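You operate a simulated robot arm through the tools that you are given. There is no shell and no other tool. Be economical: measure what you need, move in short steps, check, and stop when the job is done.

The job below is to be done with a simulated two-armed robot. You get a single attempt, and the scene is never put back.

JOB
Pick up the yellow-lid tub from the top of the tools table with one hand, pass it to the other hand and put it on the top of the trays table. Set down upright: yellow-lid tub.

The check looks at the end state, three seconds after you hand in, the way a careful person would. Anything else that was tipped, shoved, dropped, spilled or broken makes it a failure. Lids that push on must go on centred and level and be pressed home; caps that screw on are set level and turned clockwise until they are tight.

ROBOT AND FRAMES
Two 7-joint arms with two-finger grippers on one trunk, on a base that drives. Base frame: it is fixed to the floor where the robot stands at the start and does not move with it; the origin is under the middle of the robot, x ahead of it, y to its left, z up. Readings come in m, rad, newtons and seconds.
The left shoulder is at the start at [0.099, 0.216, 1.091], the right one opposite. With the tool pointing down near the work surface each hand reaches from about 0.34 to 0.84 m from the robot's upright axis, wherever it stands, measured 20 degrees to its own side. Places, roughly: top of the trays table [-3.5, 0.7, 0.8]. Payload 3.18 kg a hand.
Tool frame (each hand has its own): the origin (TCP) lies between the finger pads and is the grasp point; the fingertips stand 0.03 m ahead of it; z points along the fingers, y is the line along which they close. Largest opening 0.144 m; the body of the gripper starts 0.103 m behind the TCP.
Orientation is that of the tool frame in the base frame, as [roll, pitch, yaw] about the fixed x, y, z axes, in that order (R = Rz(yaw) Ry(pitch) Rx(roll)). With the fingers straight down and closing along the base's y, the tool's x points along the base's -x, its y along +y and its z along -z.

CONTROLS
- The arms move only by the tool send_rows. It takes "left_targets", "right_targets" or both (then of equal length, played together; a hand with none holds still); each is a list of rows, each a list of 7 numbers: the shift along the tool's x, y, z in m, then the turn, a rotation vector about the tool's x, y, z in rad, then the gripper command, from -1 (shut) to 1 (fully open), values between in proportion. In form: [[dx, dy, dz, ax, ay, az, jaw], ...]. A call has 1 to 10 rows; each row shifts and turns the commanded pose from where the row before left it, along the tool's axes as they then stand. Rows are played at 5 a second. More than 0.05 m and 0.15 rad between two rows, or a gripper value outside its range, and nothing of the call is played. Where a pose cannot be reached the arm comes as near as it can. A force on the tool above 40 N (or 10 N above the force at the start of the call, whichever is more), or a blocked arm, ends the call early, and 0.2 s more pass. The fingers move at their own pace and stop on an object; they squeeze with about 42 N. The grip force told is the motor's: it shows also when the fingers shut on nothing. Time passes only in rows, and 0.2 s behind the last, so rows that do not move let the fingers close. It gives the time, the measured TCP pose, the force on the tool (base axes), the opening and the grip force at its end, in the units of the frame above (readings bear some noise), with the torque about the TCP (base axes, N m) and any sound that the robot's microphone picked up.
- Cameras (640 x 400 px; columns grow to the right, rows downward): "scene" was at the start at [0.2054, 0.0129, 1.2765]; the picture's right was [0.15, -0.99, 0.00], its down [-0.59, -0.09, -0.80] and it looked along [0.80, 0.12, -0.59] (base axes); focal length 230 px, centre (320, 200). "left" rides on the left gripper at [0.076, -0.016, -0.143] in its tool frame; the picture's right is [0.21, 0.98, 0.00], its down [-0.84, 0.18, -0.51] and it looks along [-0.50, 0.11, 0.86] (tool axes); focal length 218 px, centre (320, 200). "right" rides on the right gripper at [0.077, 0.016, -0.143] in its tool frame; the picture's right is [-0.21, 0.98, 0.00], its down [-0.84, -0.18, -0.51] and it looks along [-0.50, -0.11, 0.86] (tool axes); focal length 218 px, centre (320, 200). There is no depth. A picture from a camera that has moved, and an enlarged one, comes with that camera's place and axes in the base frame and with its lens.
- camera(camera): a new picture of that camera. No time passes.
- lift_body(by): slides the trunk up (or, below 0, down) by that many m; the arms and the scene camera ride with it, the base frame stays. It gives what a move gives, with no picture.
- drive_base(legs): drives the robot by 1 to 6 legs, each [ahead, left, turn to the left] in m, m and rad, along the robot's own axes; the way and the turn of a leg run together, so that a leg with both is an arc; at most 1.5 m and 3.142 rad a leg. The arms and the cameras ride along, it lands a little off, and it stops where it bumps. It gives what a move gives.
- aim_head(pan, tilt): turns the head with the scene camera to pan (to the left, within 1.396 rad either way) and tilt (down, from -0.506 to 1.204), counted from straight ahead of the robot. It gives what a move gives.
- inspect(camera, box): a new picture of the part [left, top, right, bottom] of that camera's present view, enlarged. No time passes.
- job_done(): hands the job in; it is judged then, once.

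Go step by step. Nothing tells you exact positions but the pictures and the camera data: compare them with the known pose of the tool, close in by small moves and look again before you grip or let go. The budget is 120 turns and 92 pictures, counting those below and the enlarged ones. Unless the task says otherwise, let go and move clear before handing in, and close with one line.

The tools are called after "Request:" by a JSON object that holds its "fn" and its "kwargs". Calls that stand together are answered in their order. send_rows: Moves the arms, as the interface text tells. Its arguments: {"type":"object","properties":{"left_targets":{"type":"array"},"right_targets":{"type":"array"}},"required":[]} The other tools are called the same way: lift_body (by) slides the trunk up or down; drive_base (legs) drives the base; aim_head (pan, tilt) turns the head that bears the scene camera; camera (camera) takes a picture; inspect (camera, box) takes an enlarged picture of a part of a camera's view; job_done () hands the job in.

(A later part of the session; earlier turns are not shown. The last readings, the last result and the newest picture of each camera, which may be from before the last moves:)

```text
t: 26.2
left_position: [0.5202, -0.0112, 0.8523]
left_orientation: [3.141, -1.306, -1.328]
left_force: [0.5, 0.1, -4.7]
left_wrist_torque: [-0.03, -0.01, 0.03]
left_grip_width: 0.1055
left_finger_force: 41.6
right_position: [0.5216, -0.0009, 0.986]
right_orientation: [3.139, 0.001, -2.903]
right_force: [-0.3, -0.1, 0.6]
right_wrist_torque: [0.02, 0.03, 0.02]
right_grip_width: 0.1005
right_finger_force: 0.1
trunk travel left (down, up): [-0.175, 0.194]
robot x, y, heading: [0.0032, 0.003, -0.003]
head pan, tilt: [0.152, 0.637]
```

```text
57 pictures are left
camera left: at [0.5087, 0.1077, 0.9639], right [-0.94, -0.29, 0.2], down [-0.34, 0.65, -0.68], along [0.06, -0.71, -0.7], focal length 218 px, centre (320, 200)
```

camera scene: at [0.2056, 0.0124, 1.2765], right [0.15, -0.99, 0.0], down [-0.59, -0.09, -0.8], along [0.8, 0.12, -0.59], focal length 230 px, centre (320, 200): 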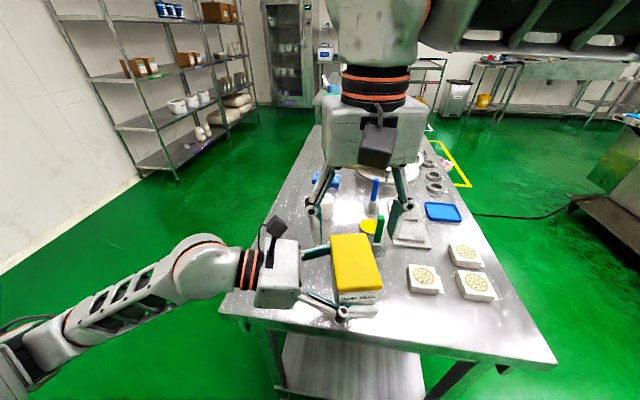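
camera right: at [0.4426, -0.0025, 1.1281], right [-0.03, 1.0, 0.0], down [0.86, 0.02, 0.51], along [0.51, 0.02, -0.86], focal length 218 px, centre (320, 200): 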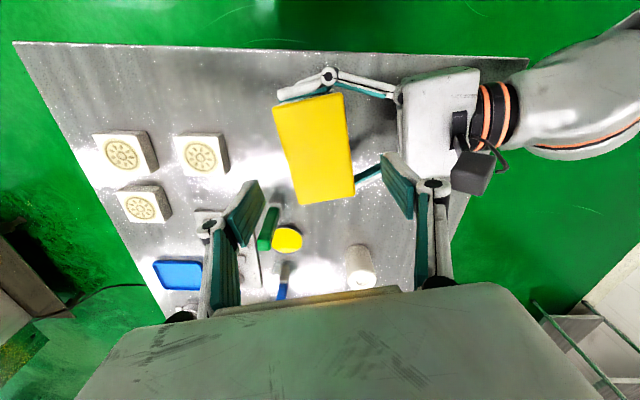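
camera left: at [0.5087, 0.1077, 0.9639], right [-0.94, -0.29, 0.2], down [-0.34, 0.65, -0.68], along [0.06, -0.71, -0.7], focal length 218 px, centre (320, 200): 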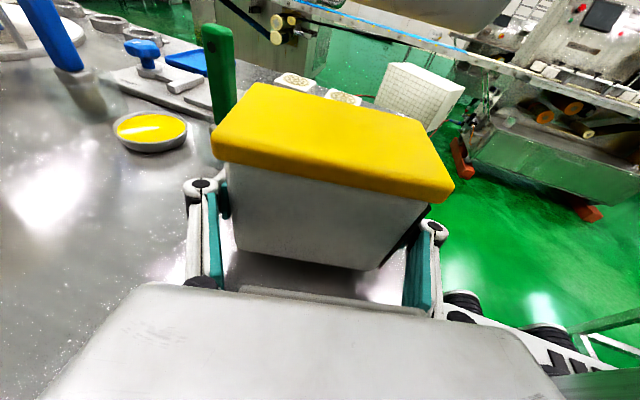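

Tub bottom is now about 15 mm above the table. I lower it another 10 mm and bring the right fingertips down to lid level to check.

Request:
{"fn": "send_rows", "kwargs": {"left_targets": [[-0.005, 0, 0.0013, 0, 0, 0, -1], [-0.0045, 0, 0.0012, 0, 0, 0, -1], [0, 0, 0, 0, 0, 0, -1], [0, 0, 0, 0, 0, 0, -1]], "right_targets": [[0, 0, 0.02, 0, 0, 0, 0.4], [0, 0, 0.02, 0, 0, 0, 0.4], [0, 0, 0.018, 0, 0, 0, 0.4], [0, 0, 0, 0, 0, 0, 0.4]]}}

Request:
{"fn": "inspect", "kwargs": {"camera": "scene", "box": [240, 160, 440, 310]}}

Request:
{"fn": "inspect", "kwargs": {"camera": "left", "box": [160, 0, 500, 250]}}

Request:
{"fn": "inspect", "kwargs": {"camera": "right", "box": [200, 60, 480, 260]}}

```text
t: 27.2
left_position: [0.5206, -0.0109, 0.843]
left_orientation: [3.141, -1.305, -1.328]
left_force: [0.2, -0.3, -4.9]
left_wrist_torque: [-0.02, -0.03, 0.02]
left_grip_width: 0.1058
left_finger_force: 42.0
right_position: [0.5211, 0.0003, 0.9278]
right_orientation: [3.138, 0.0, -2.902]
right_force: [-0.1, 0.5, 1.5]
right_wrist_torque: [0.0, 0.0, 0.01]
right_grip_width: 0.1005
right_finger_force: 0.1
trunk travel left (down, up): [-0.175, 0.194]
robot x, y, heading: [0.0018, 0.0031, -0.004]
head pan, tilt: [0.152, 0.637]
```

```text
2.67 times, centred on (340, 235) of scene
camera zoom: at [0.2054, 0.0129, 1.2766], right [0.15, -0.99, 0.0], down [-0.59, -0.09, -0.8], along [0.8, 0.12, -0.59], focal length 615 px, centre (267, 107)
```

zoom: 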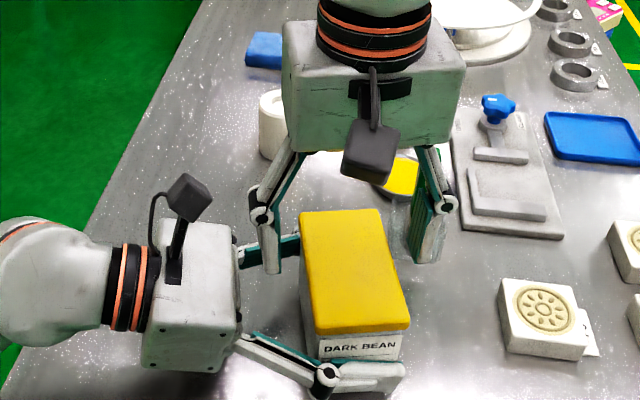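

```text
1.60 times, centred on (330, 125) of left
camera zoom: at [0.5079, 0.1072, 0.9547], right [-0.94, -0.29, 0.2], down [-0.34, 0.65, -0.68], along [0.06, -0.71, -0.7], focal length 349 px, centre (304, 320)
```

zoom: 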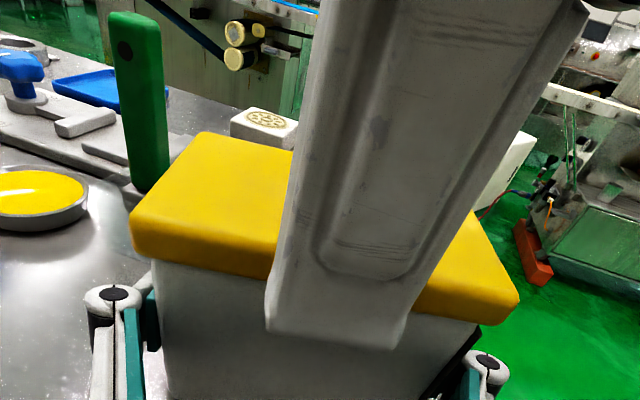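

```text
2.00 times, centred on (340, 160) of right
camera zoom: at [0.4423, -0.0013, 1.0695], right [-0.03, 1.0, 0.0], down [0.86, 0.02, 0.51], along [0.51, 0.02, -0.86], focal length 436 px, centre (280, 280)
```

zoom: 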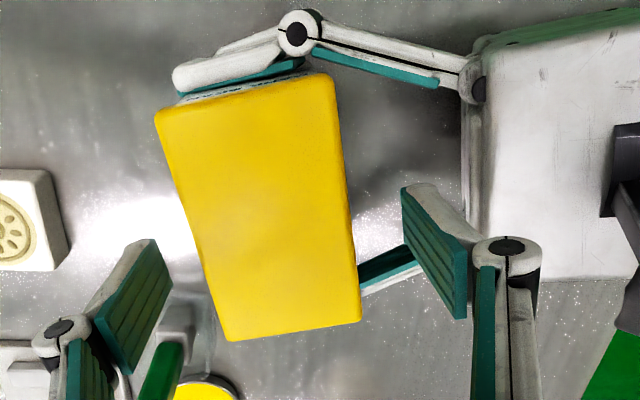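

The lid sits about 4 mm toward −y of the hand centre. I shift that much, narrow the jaw to stay clear of the left gripper, and go down to lid level.

Request:
{"fn": "send_rows", "kwargs": {"right_targets": [[0, -0.004, 0, 0, 0, 0, 0.22], [0, 0, 0.014, 0, 0, 0, 0.22], [0, 0, 0.014, 0, 0, 0, 0.22], [0, 0, 0.014, 0, 0, 0, 0.22], [0, 0, 0.012, 0, 0, 0, 0.22], [0, 0, 0, 0, 0, 0, 0.22]]}}

Request:
{"fn": "inspect", "kwargs": {"camera": "scene", "box": [240, 160, 440, 310]}}

Request:
{"fn": "inspect", "kwargs": {"camera": "right", "box": [200, 60, 480, 260]}}

```text
t: 28.6
left_position: [0.5202, -0.0112, 0.844]
left_orientation: [3.14, -1.306, -1.329]
left_force: [0.5, -0.3, -4.2]
left_wrist_torque: [0.0, -0.02, -0.01]
left_grip_width: 0.1057
left_finger_force: 41.9
right_position: [0.5218, -0.0056, 0.8736]
right_orientation: [3.139, 0.001, -2.904]
right_force: [0.0, 0.6, -0.6]
right_wrist_torque: [-0.02, 0.01, -0.04]
right_grip_width: 0.0878
right_finger_force: 0.1
trunk travel left (down, up): [-0.175, 0.194]
robot x, y, heading: [-0.0037, -0.001, -0.0]
head pan, tilt: [0.152, 0.637]
```

```text
2.67 times, centred on (340, 235) of scene
camera zoom: at [0.2055, 0.013, 1.2765], right [0.15, -0.99, 0.0], down [-0.59, -0.09, -0.8], along [0.8, 0.12, -0.59], focal length 615 px, centre (267, 107)
```

zoom: 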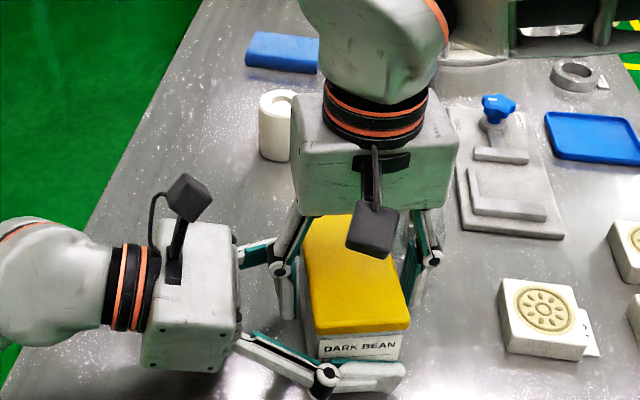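

```text
2.00 times, centred on (340, 160) of right
camera zoom: at [0.4427, -0.0078, 1.0153], right [-0.03, 1.0, 0.0], down [0.86, 0.02, 0.51], along [0.51, 0.01, -0.86], focal length 436 px, centre (280, 280)
```

zoom: 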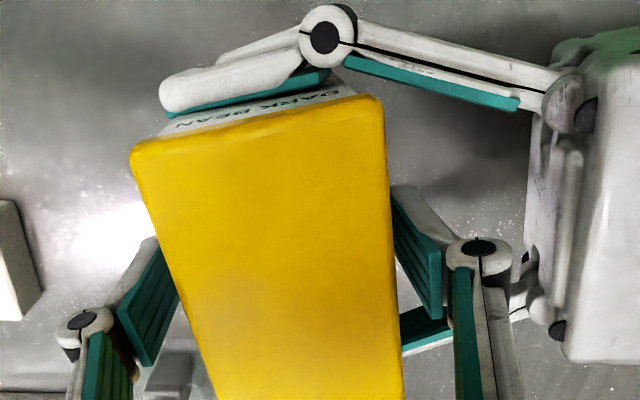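

The right fingers straddle the lid with clearance on both sides. I close the right hand while the left still holds.

Request:
{"fn": "send_rows", "kwargs": {"right_targets": [[0, 0, 0, 0, 0, 0, -1], [0, 0, 0, 0, 0, 0, -1], [0, 0, 0, 0, 0, 0, -1], [0, 0, 0, 0, 0, 0, -1]]}}

Request:
{"fn": "inspect", "kwargs": {"camera": "right", "box": [200, 60, 480, 260]}}

```text
t: 29.6
left_position: [0.5205, -0.012, 0.8433]
left_orientation: [3.138, -1.306, -1.327]
left_force: [12.4, -33.2, -8.4]
left_wrist_torque: [0.68, 0.12, 0.12]
left_grip_width: 0.1057
left_finger_force: 41.9
right_position: [0.5198, -0.0033, 0.8737]
right_orientation: [3.138, 0.001, -2.9]
right_force: [-11.6, 33.4, 3.7]
right_wrist_torque: [0.27, 0.18, -0.24]
right_grip_width: 0.0654
right_finger_force: 42.8
trunk travel left (down, up): [-0.175, 0.194]
robot x, y, heading: [0.001, -0.0009, -0.003]
head pan, tilt: [0.152, 0.637]
```

```text
2.00 times, centred on (340, 160) of right
camera zoom: at [0.4419, -0.0069, 1.0161], right [-0.03, 1.0, 0.0], down [0.86, 0.03, 0.51], along [0.51, 0.02, -0.86], focal length 436 px, centre (280, 280)
```

zoom: 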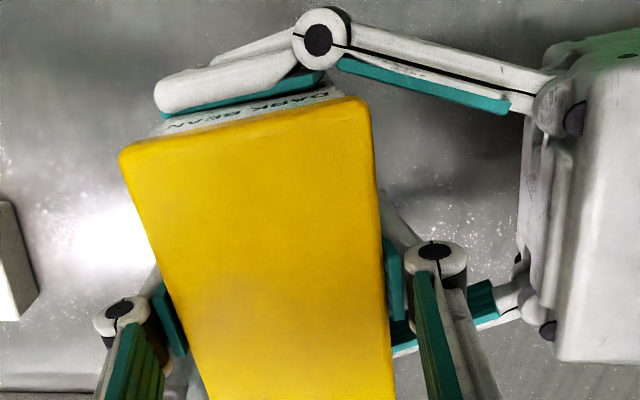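

Gripped at 0.065 m, but the two hands push about 33 N against each other sideways. I relax it by nudging the right hand in +y.

Request:
{"fn": "send_rows", "kwargs": {"right_targets": [[0, 0.0015, 0, 0, 0, 0, -1], [0, 0.0015, 0, 0, 0, 0, -1], [0, 0, 0, 0, 0, 0, -1]]}}

```text
t: 30.4
left_position: [0.5216, -0.0107, 0.8418]
left_orientation: [3.139, -1.304, -1.326]
left_force: [9.7, -7.2, -7.1]
left_wrist_torque: [-0.27, 0.74, -0.49]
left_grip_width: 0.1055
left_finger_force: 41.9
right_position: [0.5223, -0.0024, 0.8729]
right_orientation: [-3.139, -0.002, -2.904]
right_force: [-9.0, 6.2, 1.9]
right_wrist_torque: [0.45, -0.48, 0.42]
right_grip_width: 0.0652
right_finger_force: 42.4
trunk travel left (down, up): [-0.175, 0.194]
robot x, y, heading: [-0.0002, 0.0077, 0.002]
head pan, tilt: [0.152, 0.637]
```

The side load is nearly gone. I release with the left and see whether the right carries the tub.

Request:
{"fn": "send_rows", "kwargs": {"left_targets": [[0, 0, 0, 0, 0, 0, 0.6], [0, 0, 0, 0, 0, 0, 0.8], [0, 0, 0, 0, 0, 0, 1], [0, 0, 0, 0, 0, 0, 1]]}}

Request:
{"fn": "inspect", "kwargs": {"camera": "left", "box": [120, 50, 520, 300]}}

Request:
{"fn": "inspect", "kwargs": {"camera": "scene", "box": [240, 160, 440, 310]}}

```text
t: 31.4
left_position: [0.5202, -0.012, 0.8422]
left_orientation: [3.141, -1.305, -1.327]
left_force: [-0.5, 0.0, -0.5]
left_wrist_torque: [0.03, 0.0, -0.01]
left_grip_width: 0.144
left_finger_force: 0.2
right_position: [0.5203, -0.0022, 0.8736]
right_orientation: [-3.141, -0.001, -2.901]
right_force: [0.0, 0.7, 0.6]
right_wrist_torque: [0.02, -0.03, 0.02]
right_grip_width: 0.0649
right_finger_force: 41.5
trunk travel left (down, up): [-0.175, 0.194]
robot x, y, heading: [-0.0032, 0.0056, 0.002]
head pan, tilt: [0.152, 0.637]
```

```text
1.60 times, centred on (320, 175) of left
camera zoom: at [0.5081, 0.1073, 0.9545], right [-0.94, -0.29, 0.2], down [-0.34, 0.65, -0.68], along [0.06, -0.71, -0.7], focal length 349 px, centre (320, 240)
```

zoom: 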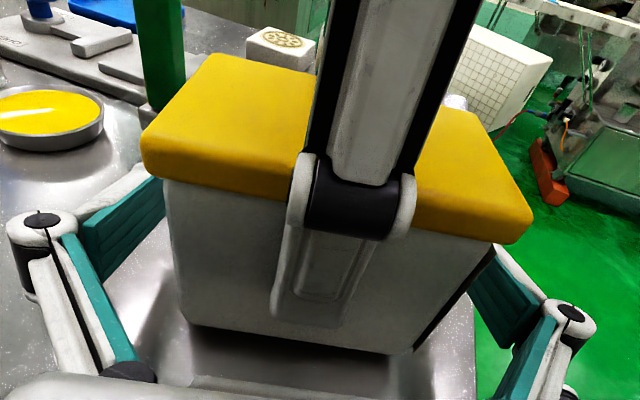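

```text
2.67 times, centred on (340, 235) of scene
camera zoom: at [0.2056, 0.0129, 1.2765], right [0.15, -0.99, 0.0], down [-0.59, -0.09, -0.8], along [0.79, 0.12, -0.59], focal length 615 px, centre (267, 107)
```

zoom: 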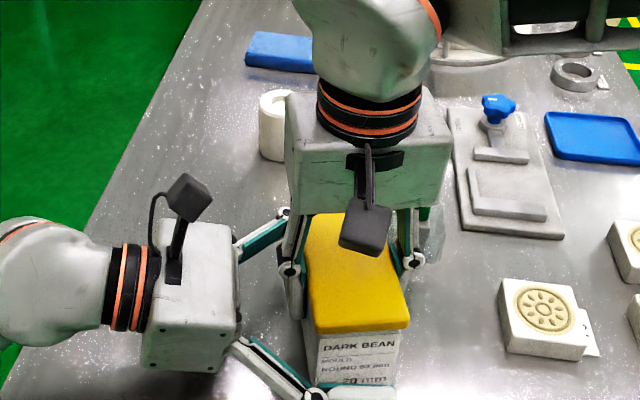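

The right shows no load, so the tub may be resting on the table. I withdraw the left hand straight back first, then test-lift.

Request:
{"fn": "send_rows", "kwargs": {"left_targets": [[-0.009, 0, -0.0335, 0, 0, 0, 1], [-0.009, 0, -0.0335, 0, 0, 0, 1], [-0.009, 0, -0.0335, 0, 0, 0, 1], [-0.009, 0, -0.0335, 0, 0, 0, 1], [0, 0, 0, 0, 0, 0, 1]]}}

Request:
{"fn": "send_rows", "kwargs": {"right_targets": [[0, 0, -0.003, 0, 0, 0, -1], [0, 0, -0.004, 0, 0, 0, -1], [0, 0, -0.004, 0, 0, 0, -1], [0, 0, 0, 0, 0, 0, -1]]}}

Request:
{"fn": "inspect", "kwargs": {"camera": "left", "box": [120, 0, 520, 250]}}

```text
t: 32.6
left_position: [0.4885, 0.1219, 0.8449]
left_orientation: [3.14, -1.304, -1.331]
left_force: [-0.9, 0.4, 1.0]
left_wrist_torque: [0.0, 0.02, 0.02]
left_grip_width: 0.1443
left_finger_force: 0.0
right_position: [0.522, -0.002, 0.8742]
right_orientation: [3.14, -0.002, -2.903]
right_force: [1.0, 0.2, 0.9]
right_wrist_torque: [0.03, -0.01, -0.02]
right_grip_width: 0.065
right_finger_force: 42.0
trunk travel left (down, up): [-0.175, 0.194]
robot x, y, heading: [-0.0007, 0.0011, 0.002]
head pan, tilt: [0.152, 0.637]
```

```text
t: 33.6
left_position: [0.4882, 0.1223, 0.8441]
left_orientation: [3.14, -1.306, -1.329]
left_force: [-0.2, -0.4, -0.3]
left_wrist_torque: [0.0, 0.01, 0.01]
left_grip_width: 0.1437
left_finger_force: 0.2
right_position: [0.5208, -0.0014, 0.8842]
right_orientation: [3.141, 0.0, -2.902]
right_force: [-0.5, 0.1, -3.6]
right_wrist_torque: [0.01, 0.03, 0.0]
right_grip_width: 0.0651
right_finger_force: 42.0
trunk travel left (down, up): [-0.175, 0.194]
robot x, y, heading: [0.0027, -0.0017, 0.003]
head pan, tilt: [0.152, 0.637]
```

```text
1.60 times, centred on (320, 125) of left
camera zoom: at [0.4763, 0.2408, 0.9566], right [-0.94, -0.29, 0.2], down [-0.34, 0.65, -0.68], along [0.06, -0.71, -0.7], focal length 349 px, centre (320, 320)
```

zoom: 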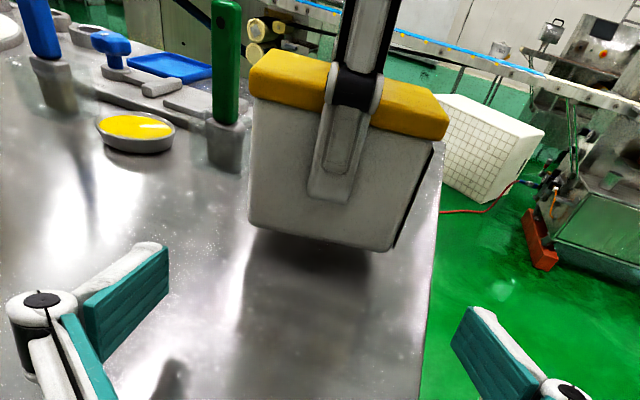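

The right hand now carries the tub alone, 3.6 N with a clear gap beneath. I'll raise it a bit faster while still low, to see whether the grip slips.

Request:
{"fn": "send_rows", "kwargs": {"right_targets": [[0, 0, -0.01, 0, 0, 0, -1], [0, 0, -0.01, 0, 0, 0, -1], [0, 0, -0.01, 0, 0, 0, -1], [0, 0, 0, 0, 0, 0, -1], [0, 0, 0, 0, 0, 0, -1], [0, 0, 0, 0, 0, 0, -1]]}}

Request:
{"fn": "inspect", "kwargs": {"camera": "left", "box": [120, 0, 520, 250]}}

```text
t: 35.0
left_position: [0.4878, 0.1214, 0.8449]
left_orientation: [3.139, -1.306, -1.327]
left_force: [-0.4, 0.9, 0.4]
left_wrist_torque: [0.02, -0.01, 0.01]
left_grip_width: 0.1439
left_finger_force: 0.1
right_position: [0.5212, -0.0011, 0.9144]
right_orientation: [3.139, 0.001, -2.9]
right_force: [0.2, -0.1, -4.6]
right_wrist_torque: [0.03, -0.01, -0.05]
right_grip_width: 0.065
right_finger_force: 41.6
trunk travel left (down, up): [-0.175, 0.194]
robot x, y, heading: [0.0011, -0.0029, 0.003]
head pan, tilt: [0.152, 0.637]
```

```text
1.60 times, centred on (320, 125) of left
camera zoom: at [0.4762, 0.2408, 0.9566], right [-0.94, -0.29, 0.2], down [-0.34, 0.65, -0.68], along [0.06, -0.71, -0.7], focal length 349 px, centre (320, 320)
```

zoom: 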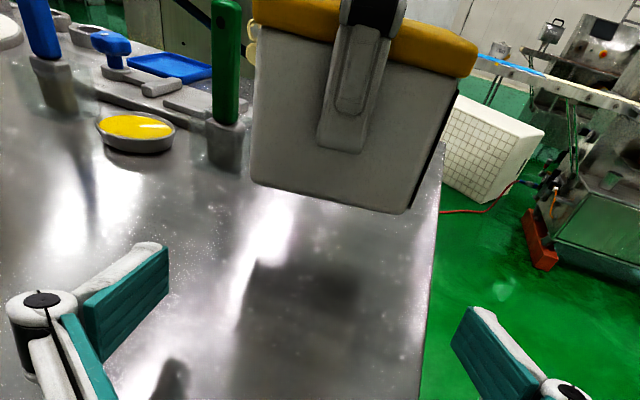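

No slip. I raise both hands clear and draw the tub in toward the robot gently.

Request:
{"fn": "send_rows", "kwargs": {"left_targets": [[0.0145, 0, -0.02, 0, 0, 0, 1], [0.0145, 0, -0.02, 0, 0, 0, 1], [0.0145, 0, -0.004, 0, 0, 0, 1], [0.0145, 0, -0.004, 0, 0, 0, 1], [0.0145, 0, -0.004, 0, 0, 0, 1], [0.0145, 0, -0.004, 0, 0, 0, 1], [0.0145, 0, -0.004, 0, 0, 0, 1], [0.0145, 0, -0.004, 0, 0, 0, 0], [0.0145, 0, -0.004, 0, 0, 0, 0], [0.0145, 0, -0.004, 0, 0, 0, 0]], "right_targets": [[0, 0, -0.006, 0, 0, 0, -1], [0.002, 0, -0.009, 0, 0, 0, -1], [0.004, -0.002, -0.01, 0, 0, 0, -1], [0.008, -0.005, -0.008, 0, 0, 0, -1], [0.01, -0.006, -0.006, 0, 0, 0, -1], [0.01, -0.006, -0.006, 0, 0, 0, -1], [0.01, -0.006, -0.006, 0, 0, 0, -1], [0.01, -0.006, -0.006, 0, 0, 0, -1], [0.01, -0.006, -0.006, 0, 0, 0, -1], [0.006, -0.004, -0.004, 0, 0, 0, -1]]}}

Request:
{"fn": "camera", "kwargs": {"camera": "scene"}}

Request:
{"fn": "camera", "kwargs": {"camera": "left"}}

```text
t: 37.2
left_position: [0.4807, 0.1543, 1.0006]
left_orientation: [3.14, -1.305, -1.329]
left_force: [-0.1, -0.4, 0.3]
left_wrist_torque: [0.0, 0.0, -0.01]
left_grip_width: 0.0723
left_finger_force: 0.0
right_position: [0.4619, -0.0592, 0.9817]
right_orientation: [3.14, 0.0, -2.901]
right_force: [0.4, -0.2, -4.6]
right_wrist_torque: [0.01, -0.01, 0.01]
right_grip_width: 0.065
right_finger_force: 42.0
trunk travel left (down, up): [-0.175, 0.194]
robot x, y, heading: [0.0005, 0.0007, -0.002]
head pan, tilt: [0.152, 0.637]
```

```text
46 pictures are left
camera scene: at [0.2055, 0.0128, 1.2765], right [0.15, -0.99, 0.0], down [-0.59, -0.09, -0.8], along [0.8, 0.12, -0.59], focal length 230 px, centre (320, 200)
```

scene: 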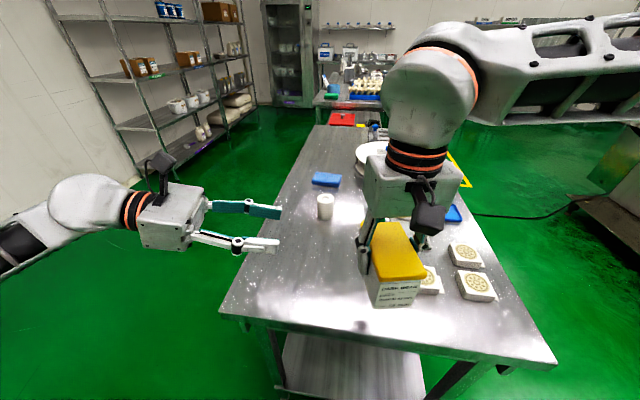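

```text
45 pictures are left
camera left: at [0.4683, 0.2735, 1.1126], right [-0.94, -0.29, 0.2], down [-0.34, 0.65, -0.68], along [0.06, -0.71, -0.71], focal length 218 px, centre (320, 200)
```

left: 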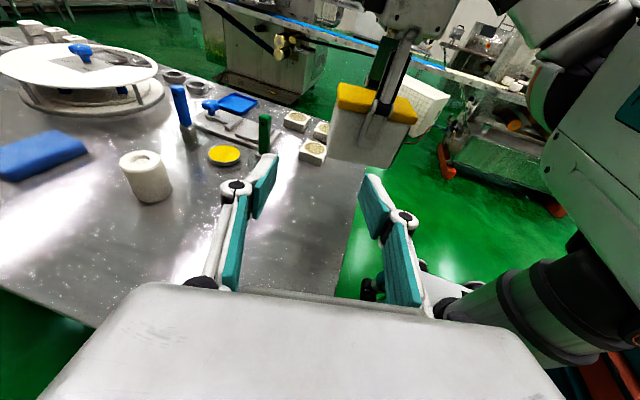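

Still held. I test the drive with a tiny backward leg while the tub is over the table.

Request:
{"fn": "drive_base", "kwargs": {"legs": [[-0.05, 0, 0]]}}

Request:
{"fn": "aim_head", "kwargs": {"pan": 1.39, "tilt": 0.3}}

Request:
{"fn": "camera", "kwargs": {"camera": "scene"}}

Request:
{"fn": "aim_head", "kwargs": {"pan": -1.39, "tilt": 0.3}}

Request:
{"fn": "camera", "kwargs": {"camera": "scene"}}

Request:
{"fn": "inspect", "kwargs": {"camera": "left", "box": [270, 50, 480, 200]}}

```text
t: 38.1
left_position: [0.429, 0.1543, 1.0004]
left_orientation: [-3.138, -1.307, -1.331]
left_force: [0.0, 0.1, -1.0]
left_wrist_torque: [0.04, 0.01, 0.0]
left_grip_width: 0.0721
left_finger_force: 0.1
right_position: [0.4135, -0.0589, 0.9824]
right_orientation: [-3.141, 0.0, -2.903]
right_force: [-1.2, -0.1, -3.4]
right_wrist_torque: [0.04, -0.06, -0.01]
right_grip_width: 0.0652
right_finger_force: 41.6
trunk travel left (down, up): [-0.175, 0.194]
robot x, y, heading: [-0.0488, -0.0024, 0.001]
head pan, tilt: [0.152, 0.637]
```

```text
t: 39.6
left_position: [0.4298, 0.1551, 1.0002]
left_orientation: [3.14, -1.307, -1.329]
left_force: [0.2, -0.2, -0.5]
left_wrist_torque: [0.02, -0.02, -0.02]
left_grip_width: 0.0719
left_finger_force: 0.0
right_position: [0.4132, -0.0579, 0.9809]
right_orientation: [3.14, 0.002, -2.902]
right_force: [-0.5, 0.6, -4.2]
right_wrist_torque: [0.04, -0.01, 0.03]
right_grip_width: 0.0651
right_finger_force: 41.9
trunk travel left (down, up): [-0.175, 0.194]
robot x, y, heading: [-0.0525, 0.0009, 0.0]
head pan, tilt: [1.389, 0.3]
```

```text
44 pictures are left
camera scene: at [0.0852, 0.0916, 1.3071], right [0.98, -0.18, 0.0], down [-0.05, -0.29, -0.96], along [0.17, 0.94, -0.3], focal length 230 px, centre (320, 200)
```

scene: 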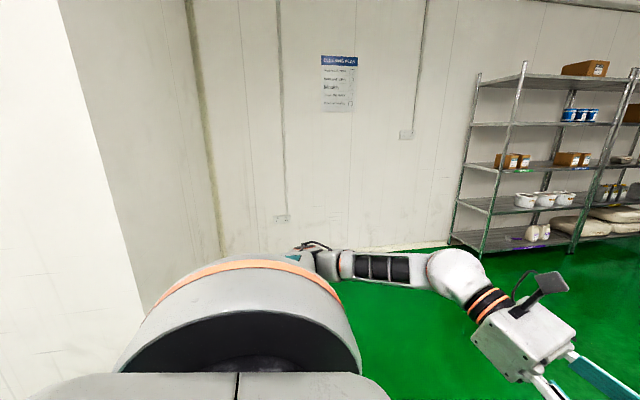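

```text
t: 42.0
left_position: [0.4291, 0.1556, 1.0002]
left_orientation: [3.14, -1.305, -1.329]
left_force: [0.7, -0.3, 0.6]
left_wrist_torque: [0.01, -0.01, 0.01]
left_grip_width: 0.0722
left_finger_force: 0.0
right_position: [0.4127, -0.0581, 0.9825]
right_orientation: [3.141, -0.001, -2.903]
right_force: [0.4, -0.4, -3.8]
right_wrist_torque: [-0.02, -0.03, 0.01]
right_grip_width: 0.0652
right_finger_force: 42.0
trunk travel left (down, up): [-0.175, 0.194]
robot x, y, heading: [-0.051, -0.0024, -0.003]
head pan, tilt: [-1.389, 0.3]
```

```text
43 pictures are left
camera scene: at [0.0852, -0.092, 1.3071], right [-0.98, -0.18, 0.0], down [-0.05, 0.29, -0.96], along [0.17, -0.94, -0.3], focal length 230 px, centre (320, 200)
```

scene: 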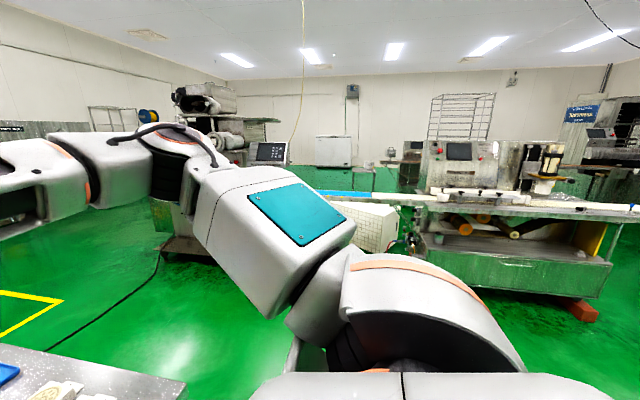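

```text
2.67 times, centred on (375, 125) of left
camera zoom: at [0.4174, 0.2738, 1.1122], right [-0.94, -0.29, 0.2], down [-0.34, 0.65, -0.68], along [0.06, -0.71, -0.7], focal length 582 px, centre (173, 400)
```

zoom: 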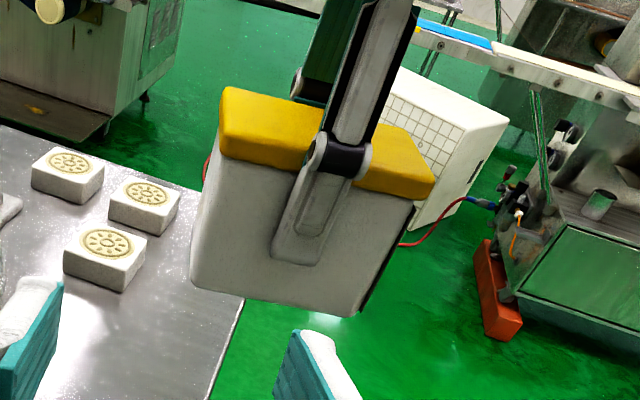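

The tub holds firmly through driving and turning of the head. I back away, turn right a quarter turn and look toward the trays table.

Request:
{"fn": "drive_base", "kwargs": {"legs": [[-0.3, 0, 0], [0, 0, -0.8], [0, 0, -0.8]]}}

Request:
{"fn": "camera", "kwargs": {"camera": "scene"}}

Request:
{"fn": "inspect", "kwargs": {"camera": "left", "box": [270, 50, 480, 200]}}

```text
t: 43.9
left_position: [0.1792, 0.1575, 0.9996]
left_orientation: [3.135, -1.304, -1.32]
left_force: [1.1, 0.3, 0.2]
left_wrist_torque: [-0.02, -0.01, -0.06]
left_grip_width: 0.072
left_finger_force: 0.0
right_position: [0.164, -0.0559, 0.9803]
right_orientation: [-3.141, -0.003, -2.896]
right_force: [0.1, 0.0, -4.0]
right_wrist_torque: [0.02, 0.05, -0.01]
right_grip_width: 0.065
right_finger_force: 41.8
trunk travel left (down, up): [-0.175, 0.194]
robot x, y, heading: [-0.3001, 0.0037, 0.008]
head pan, tilt: [-1.389, 0.3]
stopped in leg 1: the robot was blocked; the commanded pose is now the measured one
```

```text
41 pictures are left
camera scene: at [-0.1617, -0.0905, 1.3068], right [-0.98, -0.19, 0.0], down [-0.06, 0.29, -0.96], along [0.18, -0.94, -0.3], focal length 230 px, centre (320, 200)
```

scene: 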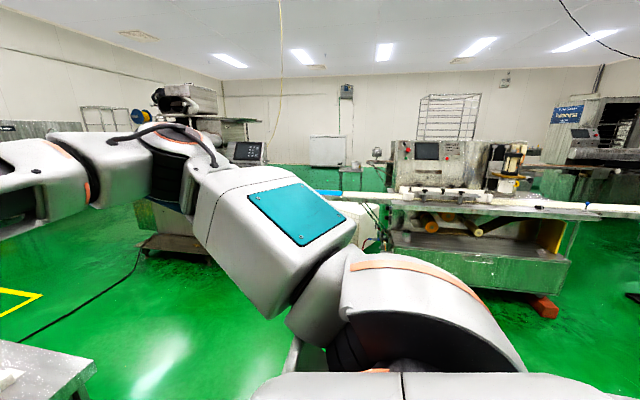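

```text
2.67 times, centred on (375, 125) of left
camera zoom: at [0.167, 0.2769, 1.1114], right [-0.94, -0.29, 0.2], down [-0.35, 0.65, -0.68], along [0.07, -0.71, -0.71], focal length 582 px, centre (173, 400)
```

zoom: 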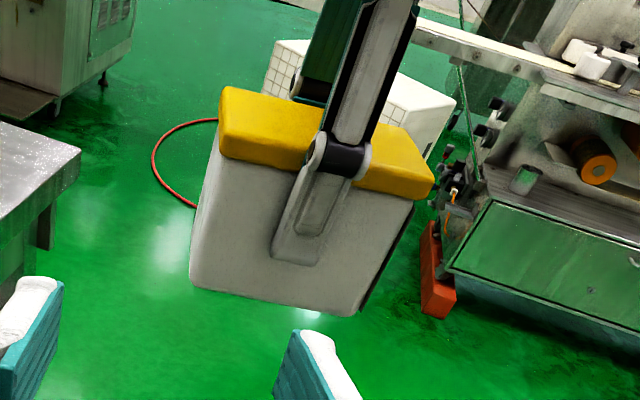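

The base bumped something behind it, probably the wall; the tub is still secure. I step forward a little, slide right, then look backward.

Request:
{"fn": "drive_base", "kwargs": {"legs": [[0.06, 0, 0], [0, -0.6, 0], [0, 0, -0.7]]}}

Request:
{"fn": "camera", "kwargs": {"camera": "scene"}}

```text
t: 52.2
left_position: [0.2264, -0.805, 1.0001]
left_orientation: [-3.141, -1.305, -2.041]
left_force: [-0.3, 0.2, -0.5]
left_wrist_torque: [-0.01, -0.01, 0.01]
left_grip_width: 0.072
left_finger_force: 0.0
right_position: [0.0764, -0.9554, 0.9825]
right_orientation: [3.141, 0.0, 2.675]
right_force: [0.1, 0.1, -3.9]
right_wrist_torque: [-0.01, -0.07, -0.03]
right_grip_width: 0.0652
right_finger_force: 41.6
trunk travel left (down, up): [-0.175, 0.194]
robot x, y, heading: [-0.2356, -0.6118, -0.706]
head pan, tilt: [-1.389, 0.3]
```

```text
39 pictures are left
camera scene: at [-0.1936, -0.7687, 1.3071], right [-0.86, 0.5, 0.0], down [0.15, 0.26, -0.96], along [-0.48, -0.83, -0.3], focal length 230 px, centre (320, 200)
```

scene: 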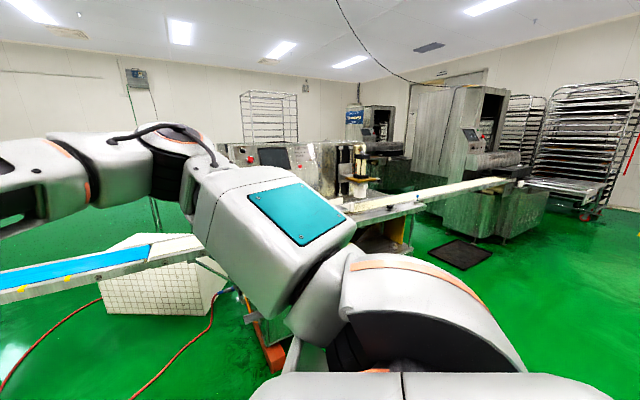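

The floor is open toward −x with a conveyor line near y −1.75. I turn further right to see the trays table.

Request:
{"fn": "drive_base", "kwargs": {"legs": [[0, 0, -0.9]]}}

Request:
{"fn": "camera", "kwargs": {"camera": "scene"}}

```text
t: 53.8
left_position: [0.1393, -0.9552, 1.0004]
left_orientation: [3.14, -1.304, -2.365]
left_force: [-0.3, -1.5, -0.6]
left_wrist_torque: [0.02, -0.01, -0.02]
left_grip_width: 0.072
left_finger_force: 0.0
right_position: [-0.0516, -1.0497, 0.9807]
right_orientation: [3.142, -0.002, 2.352]
right_force: [0.1, 0.4, -3.7]
right_wrist_torque: [-0.02, -0.03, -0.01]
right_grip_width: 0.0652
right_finger_force: 42.3
trunk travel left (down, up): [-0.175, 0.194]
robot x, y, heading: [-0.2344, -0.6262, -1.032]
head pan, tilt: [-1.389, 0.3]
stopped in leg 1: the robot was blocked; the commanded pose is now the measured one
```

```text
38 pictures are left
camera scene: at [-0.2458, -0.7868, 1.3068], right [-0.66, 0.75, 0.0], down [0.22, 0.2, -0.96], along [-0.72, -0.63, -0.3], focal length 230 px, centre (320, 200)
```

scene: 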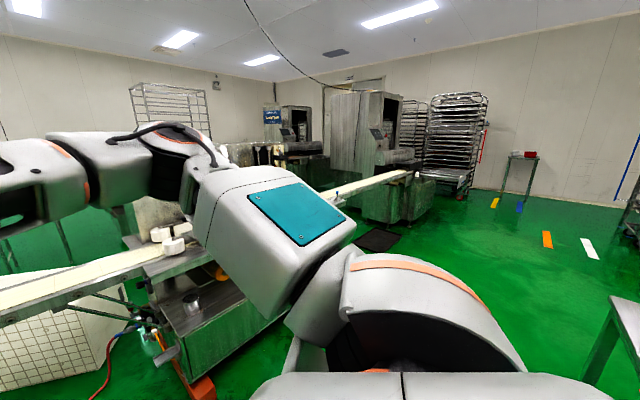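

The turn was blocked, probably by my left elbow at the tools table's corner. I slide away toward −y and then continue turning.

Request:
{"fn": "drive_base", "kwargs": {"legs": [[0.22, -0.13, 0]]}}

Request:
{"fn": "aim_head", "kwargs": {"pan": 1.3, "tilt": 0.5}}

Request:
{"fn": "camera", "kwargs": {"camera": "scene"}}

```text
t: 55.6
left_position: [0.1397, -1.2106, 1.0013]
left_orientation: [-3.139, -1.304, -2.363]
left_force: [0.7, -0.6, 0.7]
left_wrist_torque: [-0.04, 0.01, -0.05]
left_grip_width: 0.0719
left_finger_force: 0.1
right_position: [-0.049, -1.305, 0.9817]
right_orientation: [3.142, 0.001, 2.357]
right_force: [-0.4, 0.3, -5.0]
right_wrist_torque: [0.0, -0.04, 0.02]
right_grip_width: 0.0651
right_finger_force: 41.8
trunk travel left (down, up): [-0.175, 0.194]
robot x, y, heading: [-0.2423, -0.8787, -1.03]
head pan, tilt: [-1.389, 0.3]
```

```text
t: 58.0
left_position: [0.1393, -1.2105, 1.0009]
left_orientation: [-3.14, -1.306, -2.363]
left_force: [-0.4, 0.0, 0.1]
left_wrist_torque: [0.03, 0.02, 0.01]
left_grip_width: 0.0722
left_finger_force: 0.2
right_position: [-0.0498, -1.3056, 0.9822]
right_orientation: [-3.141, 0.0, 2.356]
right_force: [0.0, 0.0, -3.9]
right_wrist_torque: [0.01, 0.02, -0.01]
right_grip_width: 0.065
right_finger_force: 41.9
trunk travel left (down, up): [-0.175, 0.194]
robot x, y, heading: [-0.2411, -0.8795, -1.026]
head pan, tilt: [1.3, 0.499]
```

```text
37 pictures are left
camera scene: at [-0.0893, -0.9572, 1.2887], right [0.27, -0.96, 0.0], down [-0.46, -0.13, -0.88], along [0.85, 0.23, -0.48], focal length 230 px, centre (320, 200)
```

scene: 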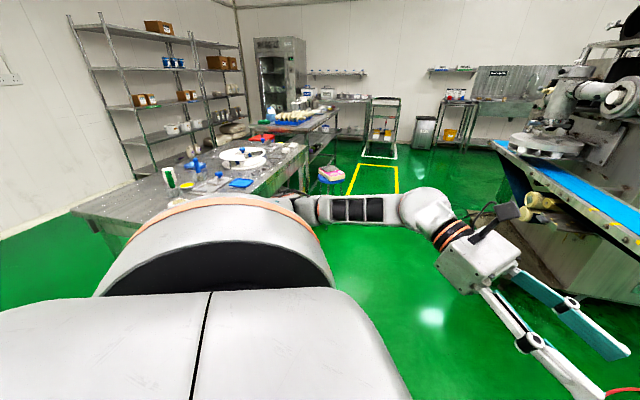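

The tools table is undisturbed. I continue the turn right and look behind.

Request:
{"fn": "drive_base", "kwargs": {"legs": [[0, 0, -1.0]]}}

Request:
{"fn": "aim_head", "kwargs": {"pan": -1.1, "tilt": 0.35}}

Request:
{"fn": "camera", "kwargs": {"camera": "scene"}}

```text
t: 60.9
left_position: [-0.3065, -1.378, 1.0]
left_orientation: [-3.14, -1.302, 2.931]
left_force: [0.2, -0.1, -0.5]
left_wrist_torque: [0.02, 0.03, 0.03]
left_grip_width: 0.072
left_finger_force: 0.1
right_position: [-0.4894, -1.2716, 0.9824]
right_orientation: [3.141, -0.001, 1.37]
right_force: [0.3, 0.3, -4.0]
right_wrist_torque: [0.02, -0.04, 0.01]
right_grip_width: 0.0649
right_finger_force: 41.7
trunk travel left (down, up): [-0.175, 0.194]
robot x, y, heading: [-0.2386, -0.8825, -2.024]
head pan, tilt: [1.3, 0.499]
```

```text
t: 63.1
left_position: [-0.3071, -1.3782, 1.0007]
left_orientation: [-3.138, -1.305, 2.931]
left_force: [-0.2, 0.3, -0.1]
left_wrist_torque: [0.01, 0.02, 0.02]
left_grip_width: 0.072
left_finger_force: 0.0
right_position: [-0.4901, -1.2707, 0.9829]
right_orientation: [3.141, 0.0, 1.37]
right_force: [-0.3, -0.4, -4.3]
right_wrist_torque: [0.01, 0.0, -0.01]
right_grip_width: 0.0652
right_finger_force: 42.1
trunk travel left (down, up): [-0.175, 0.194]
robot x, y, heading: [-0.2402, -0.8806, -2.014]
head pan, tilt: [-1.1, 0.351]
```

```text
36 pictures are left
camera scene: at [-0.3822, -0.9893, 1.3024], right [-0.03, 1.0, 0.0], down [0.34, 0.01, -0.94], along [-0.94, -0.02, -0.34], focal length 230 px, centre (320, 200)
```

scene: 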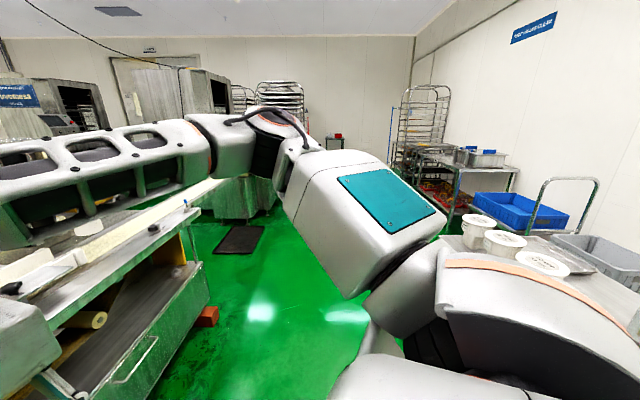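

I see the trays table ahead-right at about (−3.3, 0.7), past a table with white pails whose edge is near y −0.46. The corridor is roughly 1.2 m wide, so I tuck the left arm back to its compact down pose first.

Request:
{"fn": "send_rows", "kwargs": {"left_targets": [[0, 0, -0.03, 0, 0, 0, 0], [0, 0, -0.03, 0, 0, 0, 0], [0, 0, -0.03, 0, 0, 0, 0], [0, 0, -0.03, 0, -0.145, 0, 0], [0, 0, 0, 0, -0.145, 0, 0], [0, 0, 0, 0, -0.145, 0, 0], [0, 0, 0, 0, -0.145, 0, 0], [0, 0, 0, 0, -0.145, 0, 0], [0, 0, 0, 0, -0.145, 0, 0], [0, 0, 0, 0, -0.145, 0, 0]]}}

Request:
{"fn": "send_rows", "kwargs": {"left_targets": [[0, 0, 0, 0, -0.145, 0, 0], [0, 0, 0, 0, -0.145, 0, 0], [0, 0, 0, 0, 0, 0.149, 0], [0, 0, 0, 0, 0, 0.149, 0], [0, 0, 0, 0, 0, 0.149, 0], [0, 0, 0, 0, 0, 0.149, 0], [0, 0, 0, 0, 0, 0.149, 0], [0, 0, 0, 0, 0, 0.149, 0], [0, 0, 0, 0, 0, 0.149, 0], [0, 0, 0, 0, 0, 0.149, 0]]}}

Request:
{"fn": "send_rows", "kwargs": {"left_targets": [[0, 0, 0, 0, 0, 0.149, -1], [0, 0, 0, 0, 0, 0.149, -1], [0, 0, 0, 0, 0, 0.149, -1], [0, 0, 0, 0, 0, 0.149, -1]]}}

Request:
{"fn": "aim_head", "kwargs": {"pan": -0.6, "tilt": 0.6}}

Request:
{"fn": "camera", "kwargs": {"camera": "scene"}}

```text
t: 65.3
left_position: [-0.1947, -1.4023, 1.0334]
left_orientation: [-3.141, -0.286, 2.934]
left_force: [0.2, -0.3, 0.3]
left_wrist_torque: [-0.03, -0.03, -0.02]
left_grip_width: 0.072
left_finger_force: 0.0
right_position: [-0.4916, -1.2718, 0.9828]
right_orientation: [3.141, 0.0, 1.368]
right_force: [-0.9, -0.1, -4.5]
right_wrist_torque: [0.0, -0.01, 0.02]
right_grip_width: 0.065
right_finger_force: 42.3
trunk travel left (down, up): [-0.175, 0.194]
robot x, y, heading: [-0.2421, -0.8759, -2.021]
head pan, tilt: [-1.1, 0.351]
```

```text
t: 67.5
left_position: [-0.1947, -1.4025, 1.0323]
left_orientation: [-3.141, 0.001, 1.738]
left_force: [-1.0, 0.0, -0.2]
left_wrist_torque: [0.02, 0.0, 0.03]
left_grip_width: 0.072
left_finger_force: 0.0
right_position: [-0.4895, -1.2711, 0.9818]
right_orientation: [3.141, 0.0, 1.368]
right_force: [-0.4, -0.4, -3.2]
right_wrist_torque: [0.0, -0.04, 0.01]
right_grip_width: 0.0652
right_finger_force: 42.0
trunk travel left (down, up): [-0.175, 0.194]
robot x, y, heading: [-0.2412, -0.8804, -2.021]
head pan, tilt: [-1.1, 0.351]
```

```text
t: 68.5
left_position: [-0.1943, -1.4028, 1.0321]
left_orientation: [3.139, 0.001, 1.141]
left_force: [-0.5, -0.3, 0.5]
left_wrist_torque: [0.03, 0.0, 0.0]
left_grip_width: 0.0
left_finger_force: 30.8
right_position: [-0.4908, -1.2724, 0.9821]
right_orientation: [-3.141, -0.001, 1.367]
right_force: [-0.3, 0.6, -4.1]
right_wrist_torque: [0.0, 0.01, -0.02]
right_grip_width: 0.0649
right_finger_force: 41.8
trunk travel left (down, up): [-0.175, 0.194]
robot x, y, heading: [-0.2413, -0.881, -2.015]
head pan, tilt: [-1.1, 0.351]
```

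```text
t: 69.5
left_position: [-0.1945, -1.4018, 1.0328]
left_orientation: [3.14, 0.0, 1.146]
left_force: [-0.3, 0.8, -0.3]
left_wrist_torque: [-0.03, 0.07, -0.05]
left_grip_width: 0.0002
left_finger_force: 30.7
right_position: [-0.4884, -1.2723, 0.9836]
right_orientation: [3.141, 0.0, 1.369]
right_force: [0.0, 0.3, -3.8]
right_wrist_torque: [-0.01, 0.0, -0.01]
right_grip_width: 0.065
right_finger_force: 41.4
trunk travel left (down, up): [-0.175, 0.194]
robot x, y, heading: [-0.2401, -0.8831, -2.014]
head pan, tilt: [-0.6, 0.6]
```

```text
35 pictures are left
camera scene: at [-0.3657, -1.0311, 1.2797], right [-0.5, 0.87, 0.0], down [0.49, 0.28, -0.83], along [-0.71, -0.41, -0.56], focal length 230 px, centre (320, 200)
```

scene: 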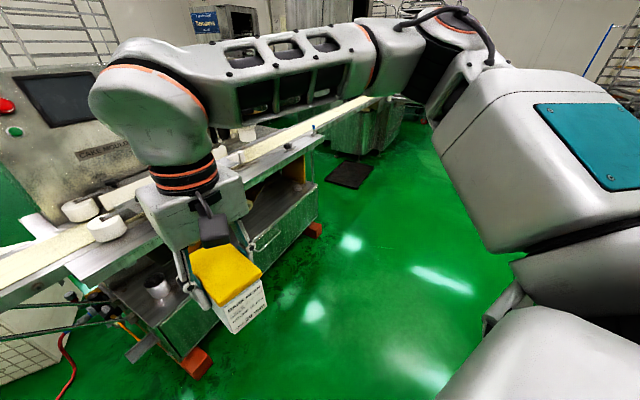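

Tub secure. I complete the turn to face −x and look down the corridor.

Request:
{"fn": "drive_base", "kwargs": {"legs": [[0, 0, -1.12]]}}

Request:
{"fn": "aim_head", "kwargs": {"pan": 0.0, "tilt": 0.45}}

Request:
{"fn": "camera", "kwargs": {"camera": "scene"}}

Request:
{"fn": "aim_head", "kwargs": {"pan": -0.7, "tilt": 0.45}}

Request:
{"fn": "camera", "kwargs": {"camera": "scene"}}

```text
t: 72.8
left_position: [-0.7013, -1.1282, 1.0322]
left_orientation: [3.14, 0.0, -0.016]
left_force: [0.5, -0.4, -0.3]
left_wrist_torque: [-0.02, -0.01, -0.03]
left_grip_width: 0.0001
left_finger_force: 30.3
right_position: [-0.6995, -0.8046, 0.9825]
right_orientation: [-3.141, 0.0, 0.208]
right_force: [-0.8, -0.3, -4.3]
right_wrist_torque: [0.0, -0.01, -0.01]
right_grip_width: 0.0649
right_finger_force: 41.9
trunk travel left (down, up): [-0.175, 0.194]
robot x, y, heading: [-0.2434, -0.8801, 3.104]
head pan, tilt: [-0.6, 0.6]
```

```text
t: 73.8
left_position: [-0.7007, -1.1289, 1.0336]
left_orientation: [3.14, 0.0, -0.016]
left_force: [0.3, 0.2, 0.4]
left_wrist_torque: [-0.03, 0.03, 0.0]
left_grip_width: 0.0001
left_finger_force: 30.7
right_position: [-0.6988, -0.8057, 0.9821]
right_orientation: [3.141, 0.0, 0.207]
right_force: [-0.7, 0.8, -4.0]
right_wrist_torque: [-0.01, 0.01, 0.0]
right_grip_width: 0.0651
right_finger_force: 42.5
trunk travel left (down, up): [-0.175, 0.194]
robot x, y, heading: [-0.2378, -0.8803, 3.107]
head pan, tilt: [0.0, 0.45]
```

```text
34 pictures are left
camera scene: at [-0.4481, -0.8724, 1.2932], right [0.04, 1.0, 0.0], down [0.44, -0.02, -0.9], along [-0.9, 0.03, -0.44], focal length 230 px, centre (320, 200)
```

scene: 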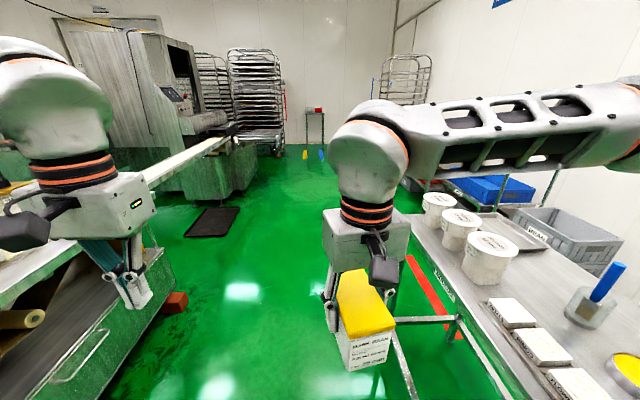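

```text
t: 74.8
left_position: [-0.7004, -1.1293, 1.032]
left_orientation: [3.139, 0.0, -0.017]
left_force: [0.3, 0.6, 0.3]
left_wrist_torque: [0.02, 0.0, -0.03]
left_grip_width: 0.0
left_finger_force: 31.2
right_position: [-0.6984, -0.8065, 0.9826]
right_orientation: [-3.141, -0.001, 0.207]
right_force: [-0.2, -1.1, -3.6]
right_wrist_torque: [0.0, -0.02, 0.01]
right_grip_width: 0.065
right_finger_force: 42.3
trunk travel left (down, up): [-0.175, 0.194]
robot x, y, heading: [-0.2411, -0.8796, 3.105]
head pan, tilt: [-0.7, 0.45]
```

```text
33 pictures are left
camera scene: at [-0.4244, -0.8141, 1.2932], right [0.67, 0.74, 0.0], down [0.32, -0.29, -0.9], along [-0.67, 0.6, -0.44], focal length 230 px, centre (320, 200)
```

scene: 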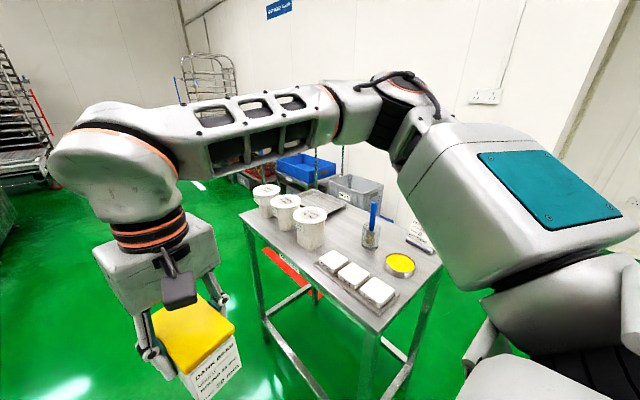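

The way down the corridor is clear, with the pail table on the right at y ≥ −0.49 and the machine on the left near y −1.75. I drive 1.5 m ahead, drifting slightly left.

Request:
{"fn": "drive_base", "kwargs": {"legs": [[0.5, 0.13, 0], [1.0, 0.03, 0]]}}

Request:
{"fn": "aim_head", "kwargs": {"pan": -0.75, "tilt": 0.3}}

Request:
{"fn": "camera", "kwargs": {"camera": "scene"}}

```text
t: 82.5
left_position: [-2.1742, -1.1964, 1.0329]
left_orientation: [3.139, -0.001, -0.044]
left_force: [-1.4, -0.4, -0.3]
left_wrist_torque: [-0.03, 0.0, 0.0]
left_grip_width: 0.0001
left_finger_force: 30.5
right_position: [-2.1633, -0.8725, 0.9826]
right_orientation: [-3.14, 0.0, 0.182]
right_force: [-0.3, 0.6, -3.8]
right_wrist_torque: [0.01, -0.02, 0.0]
right_grip_width: 0.0651
right_finger_force: 42.6
trunk travel left (down, up): [-0.175, 0.194]
robot x, y, heading: [-1.7044, -0.9595, 3.076]
head pan, tilt: [-0.7, 0.45]
```

```text
t: 83.2
left_position: [-2.1745, -1.1952, 1.0327]
left_orientation: [3.141, 0.0, -0.041]
left_force: [0.3, -0.2, 0.3]
left_wrist_torque: [-0.01, -0.02, 0.01]
left_grip_width: 0.0001
left_finger_force: 30.9
right_position: [-2.1622, -0.8735, 0.9821]
right_orientation: [3.141, -0.001, 0.181]
right_force: [-1.1, 0.1, -4.6]
right_wrist_torque: [-0.01, -0.03, 0.01]
right_grip_width: 0.0653
right_finger_force: 41.8
trunk travel left (down, up): [-0.175, 0.194]
robot x, y, heading: [-1.7055, -0.9595, 3.08]
head pan, tilt: [-0.75, 0.3]
```

```text
32 pictures are left
camera scene: at [-1.8869, -0.8841, 1.3071], right [0.73, 0.69, 0.0], down [0.2, -0.22, -0.96], along [-0.66, 0.69, -0.3], focal length 230 px, centre (320, 200)
```

scene: 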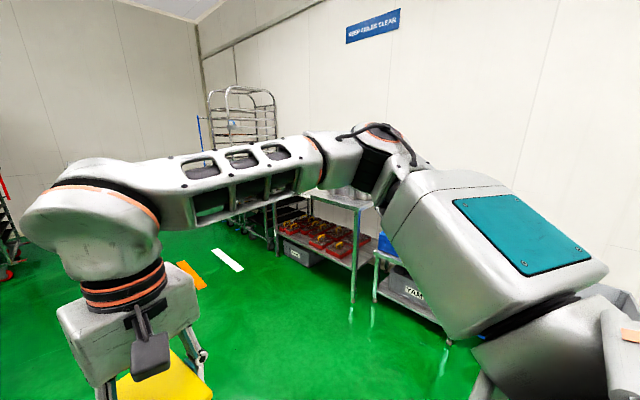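

The trays table is ahead-right behind my arm. I go a little farther and turn right to face it.

Request:
{"fn": "drive_base", "kwargs": {"legs": [[1.0, 0, 0], [0, 0, -1.0]]}}

Request:
{"fn": "aim_head", "kwargs": {"pan": 0.1, "tilt": 0.35}}

Request:
{"fn": "camera", "kwargs": {"camera": "scene"}}

```text
t: 91.1
left_position: [-3.1772, -0.6046, 1.0333]
left_orientation: [3.14, 0.001, -1.075]
left_force: [0.5, -0.2, 0.8]
left_wrist_torque: [0.01, 0.01, 0.01]
left_grip_width: 0.0001
left_finger_force: 30.6
right_position: [-2.8947, -0.4492, 0.9823]
right_orientation: [-3.141, 0.0, -0.853]
right_force: [-0.3, -0.2, -4.7]
right_wrist_torque: [0.0, 0.0, 0.02]
right_grip_width: 0.065
right_finger_force: 41.5
trunk travel left (down, up): [-0.175, 0.194]
robot x, y, heading: [-2.7328, -0.8867, 2.043]
head pan, tilt: [-0.75, 0.3]
```

```text
t: 92.3
left_position: [-3.1764, -0.6046, 1.0326]
left_orientation: [3.138, 0.001, -1.077]
left_force: [-0.1, -0.1, 0.7]
left_wrist_torque: [0.02, 0.02, -0.01]
left_grip_width: 0.0
left_finger_force: 30.7
right_position: [-2.8953, -0.4502, 0.982]
right_orientation: [3.14, -0.001, -0.855]
right_force: [0.3, -0.9, -3.6]
right_wrist_torque: [0.02, -0.03, 0.0]
right_grip_width: 0.0651
right_finger_force: 41.9
trunk travel left (down, up): [-0.175, 0.194]
robot x, y, heading: [-2.7355, -0.887, 2.046]
head pan, tilt: [0.099, 0.351]
```

```text
31 pictures are left
camera scene: at [-2.8379, -0.7026, 1.3024], right [0.84, 0.54, 0.0], down [0.19, -0.29, -0.94], along [-0.51, 0.79, -0.34], focal length 230 px, centre (320, 200)
```

scene: 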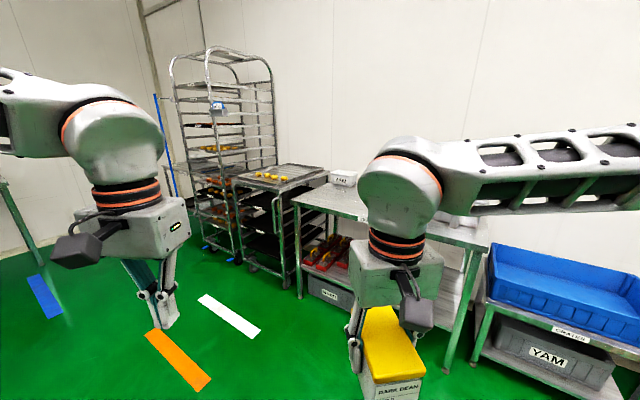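

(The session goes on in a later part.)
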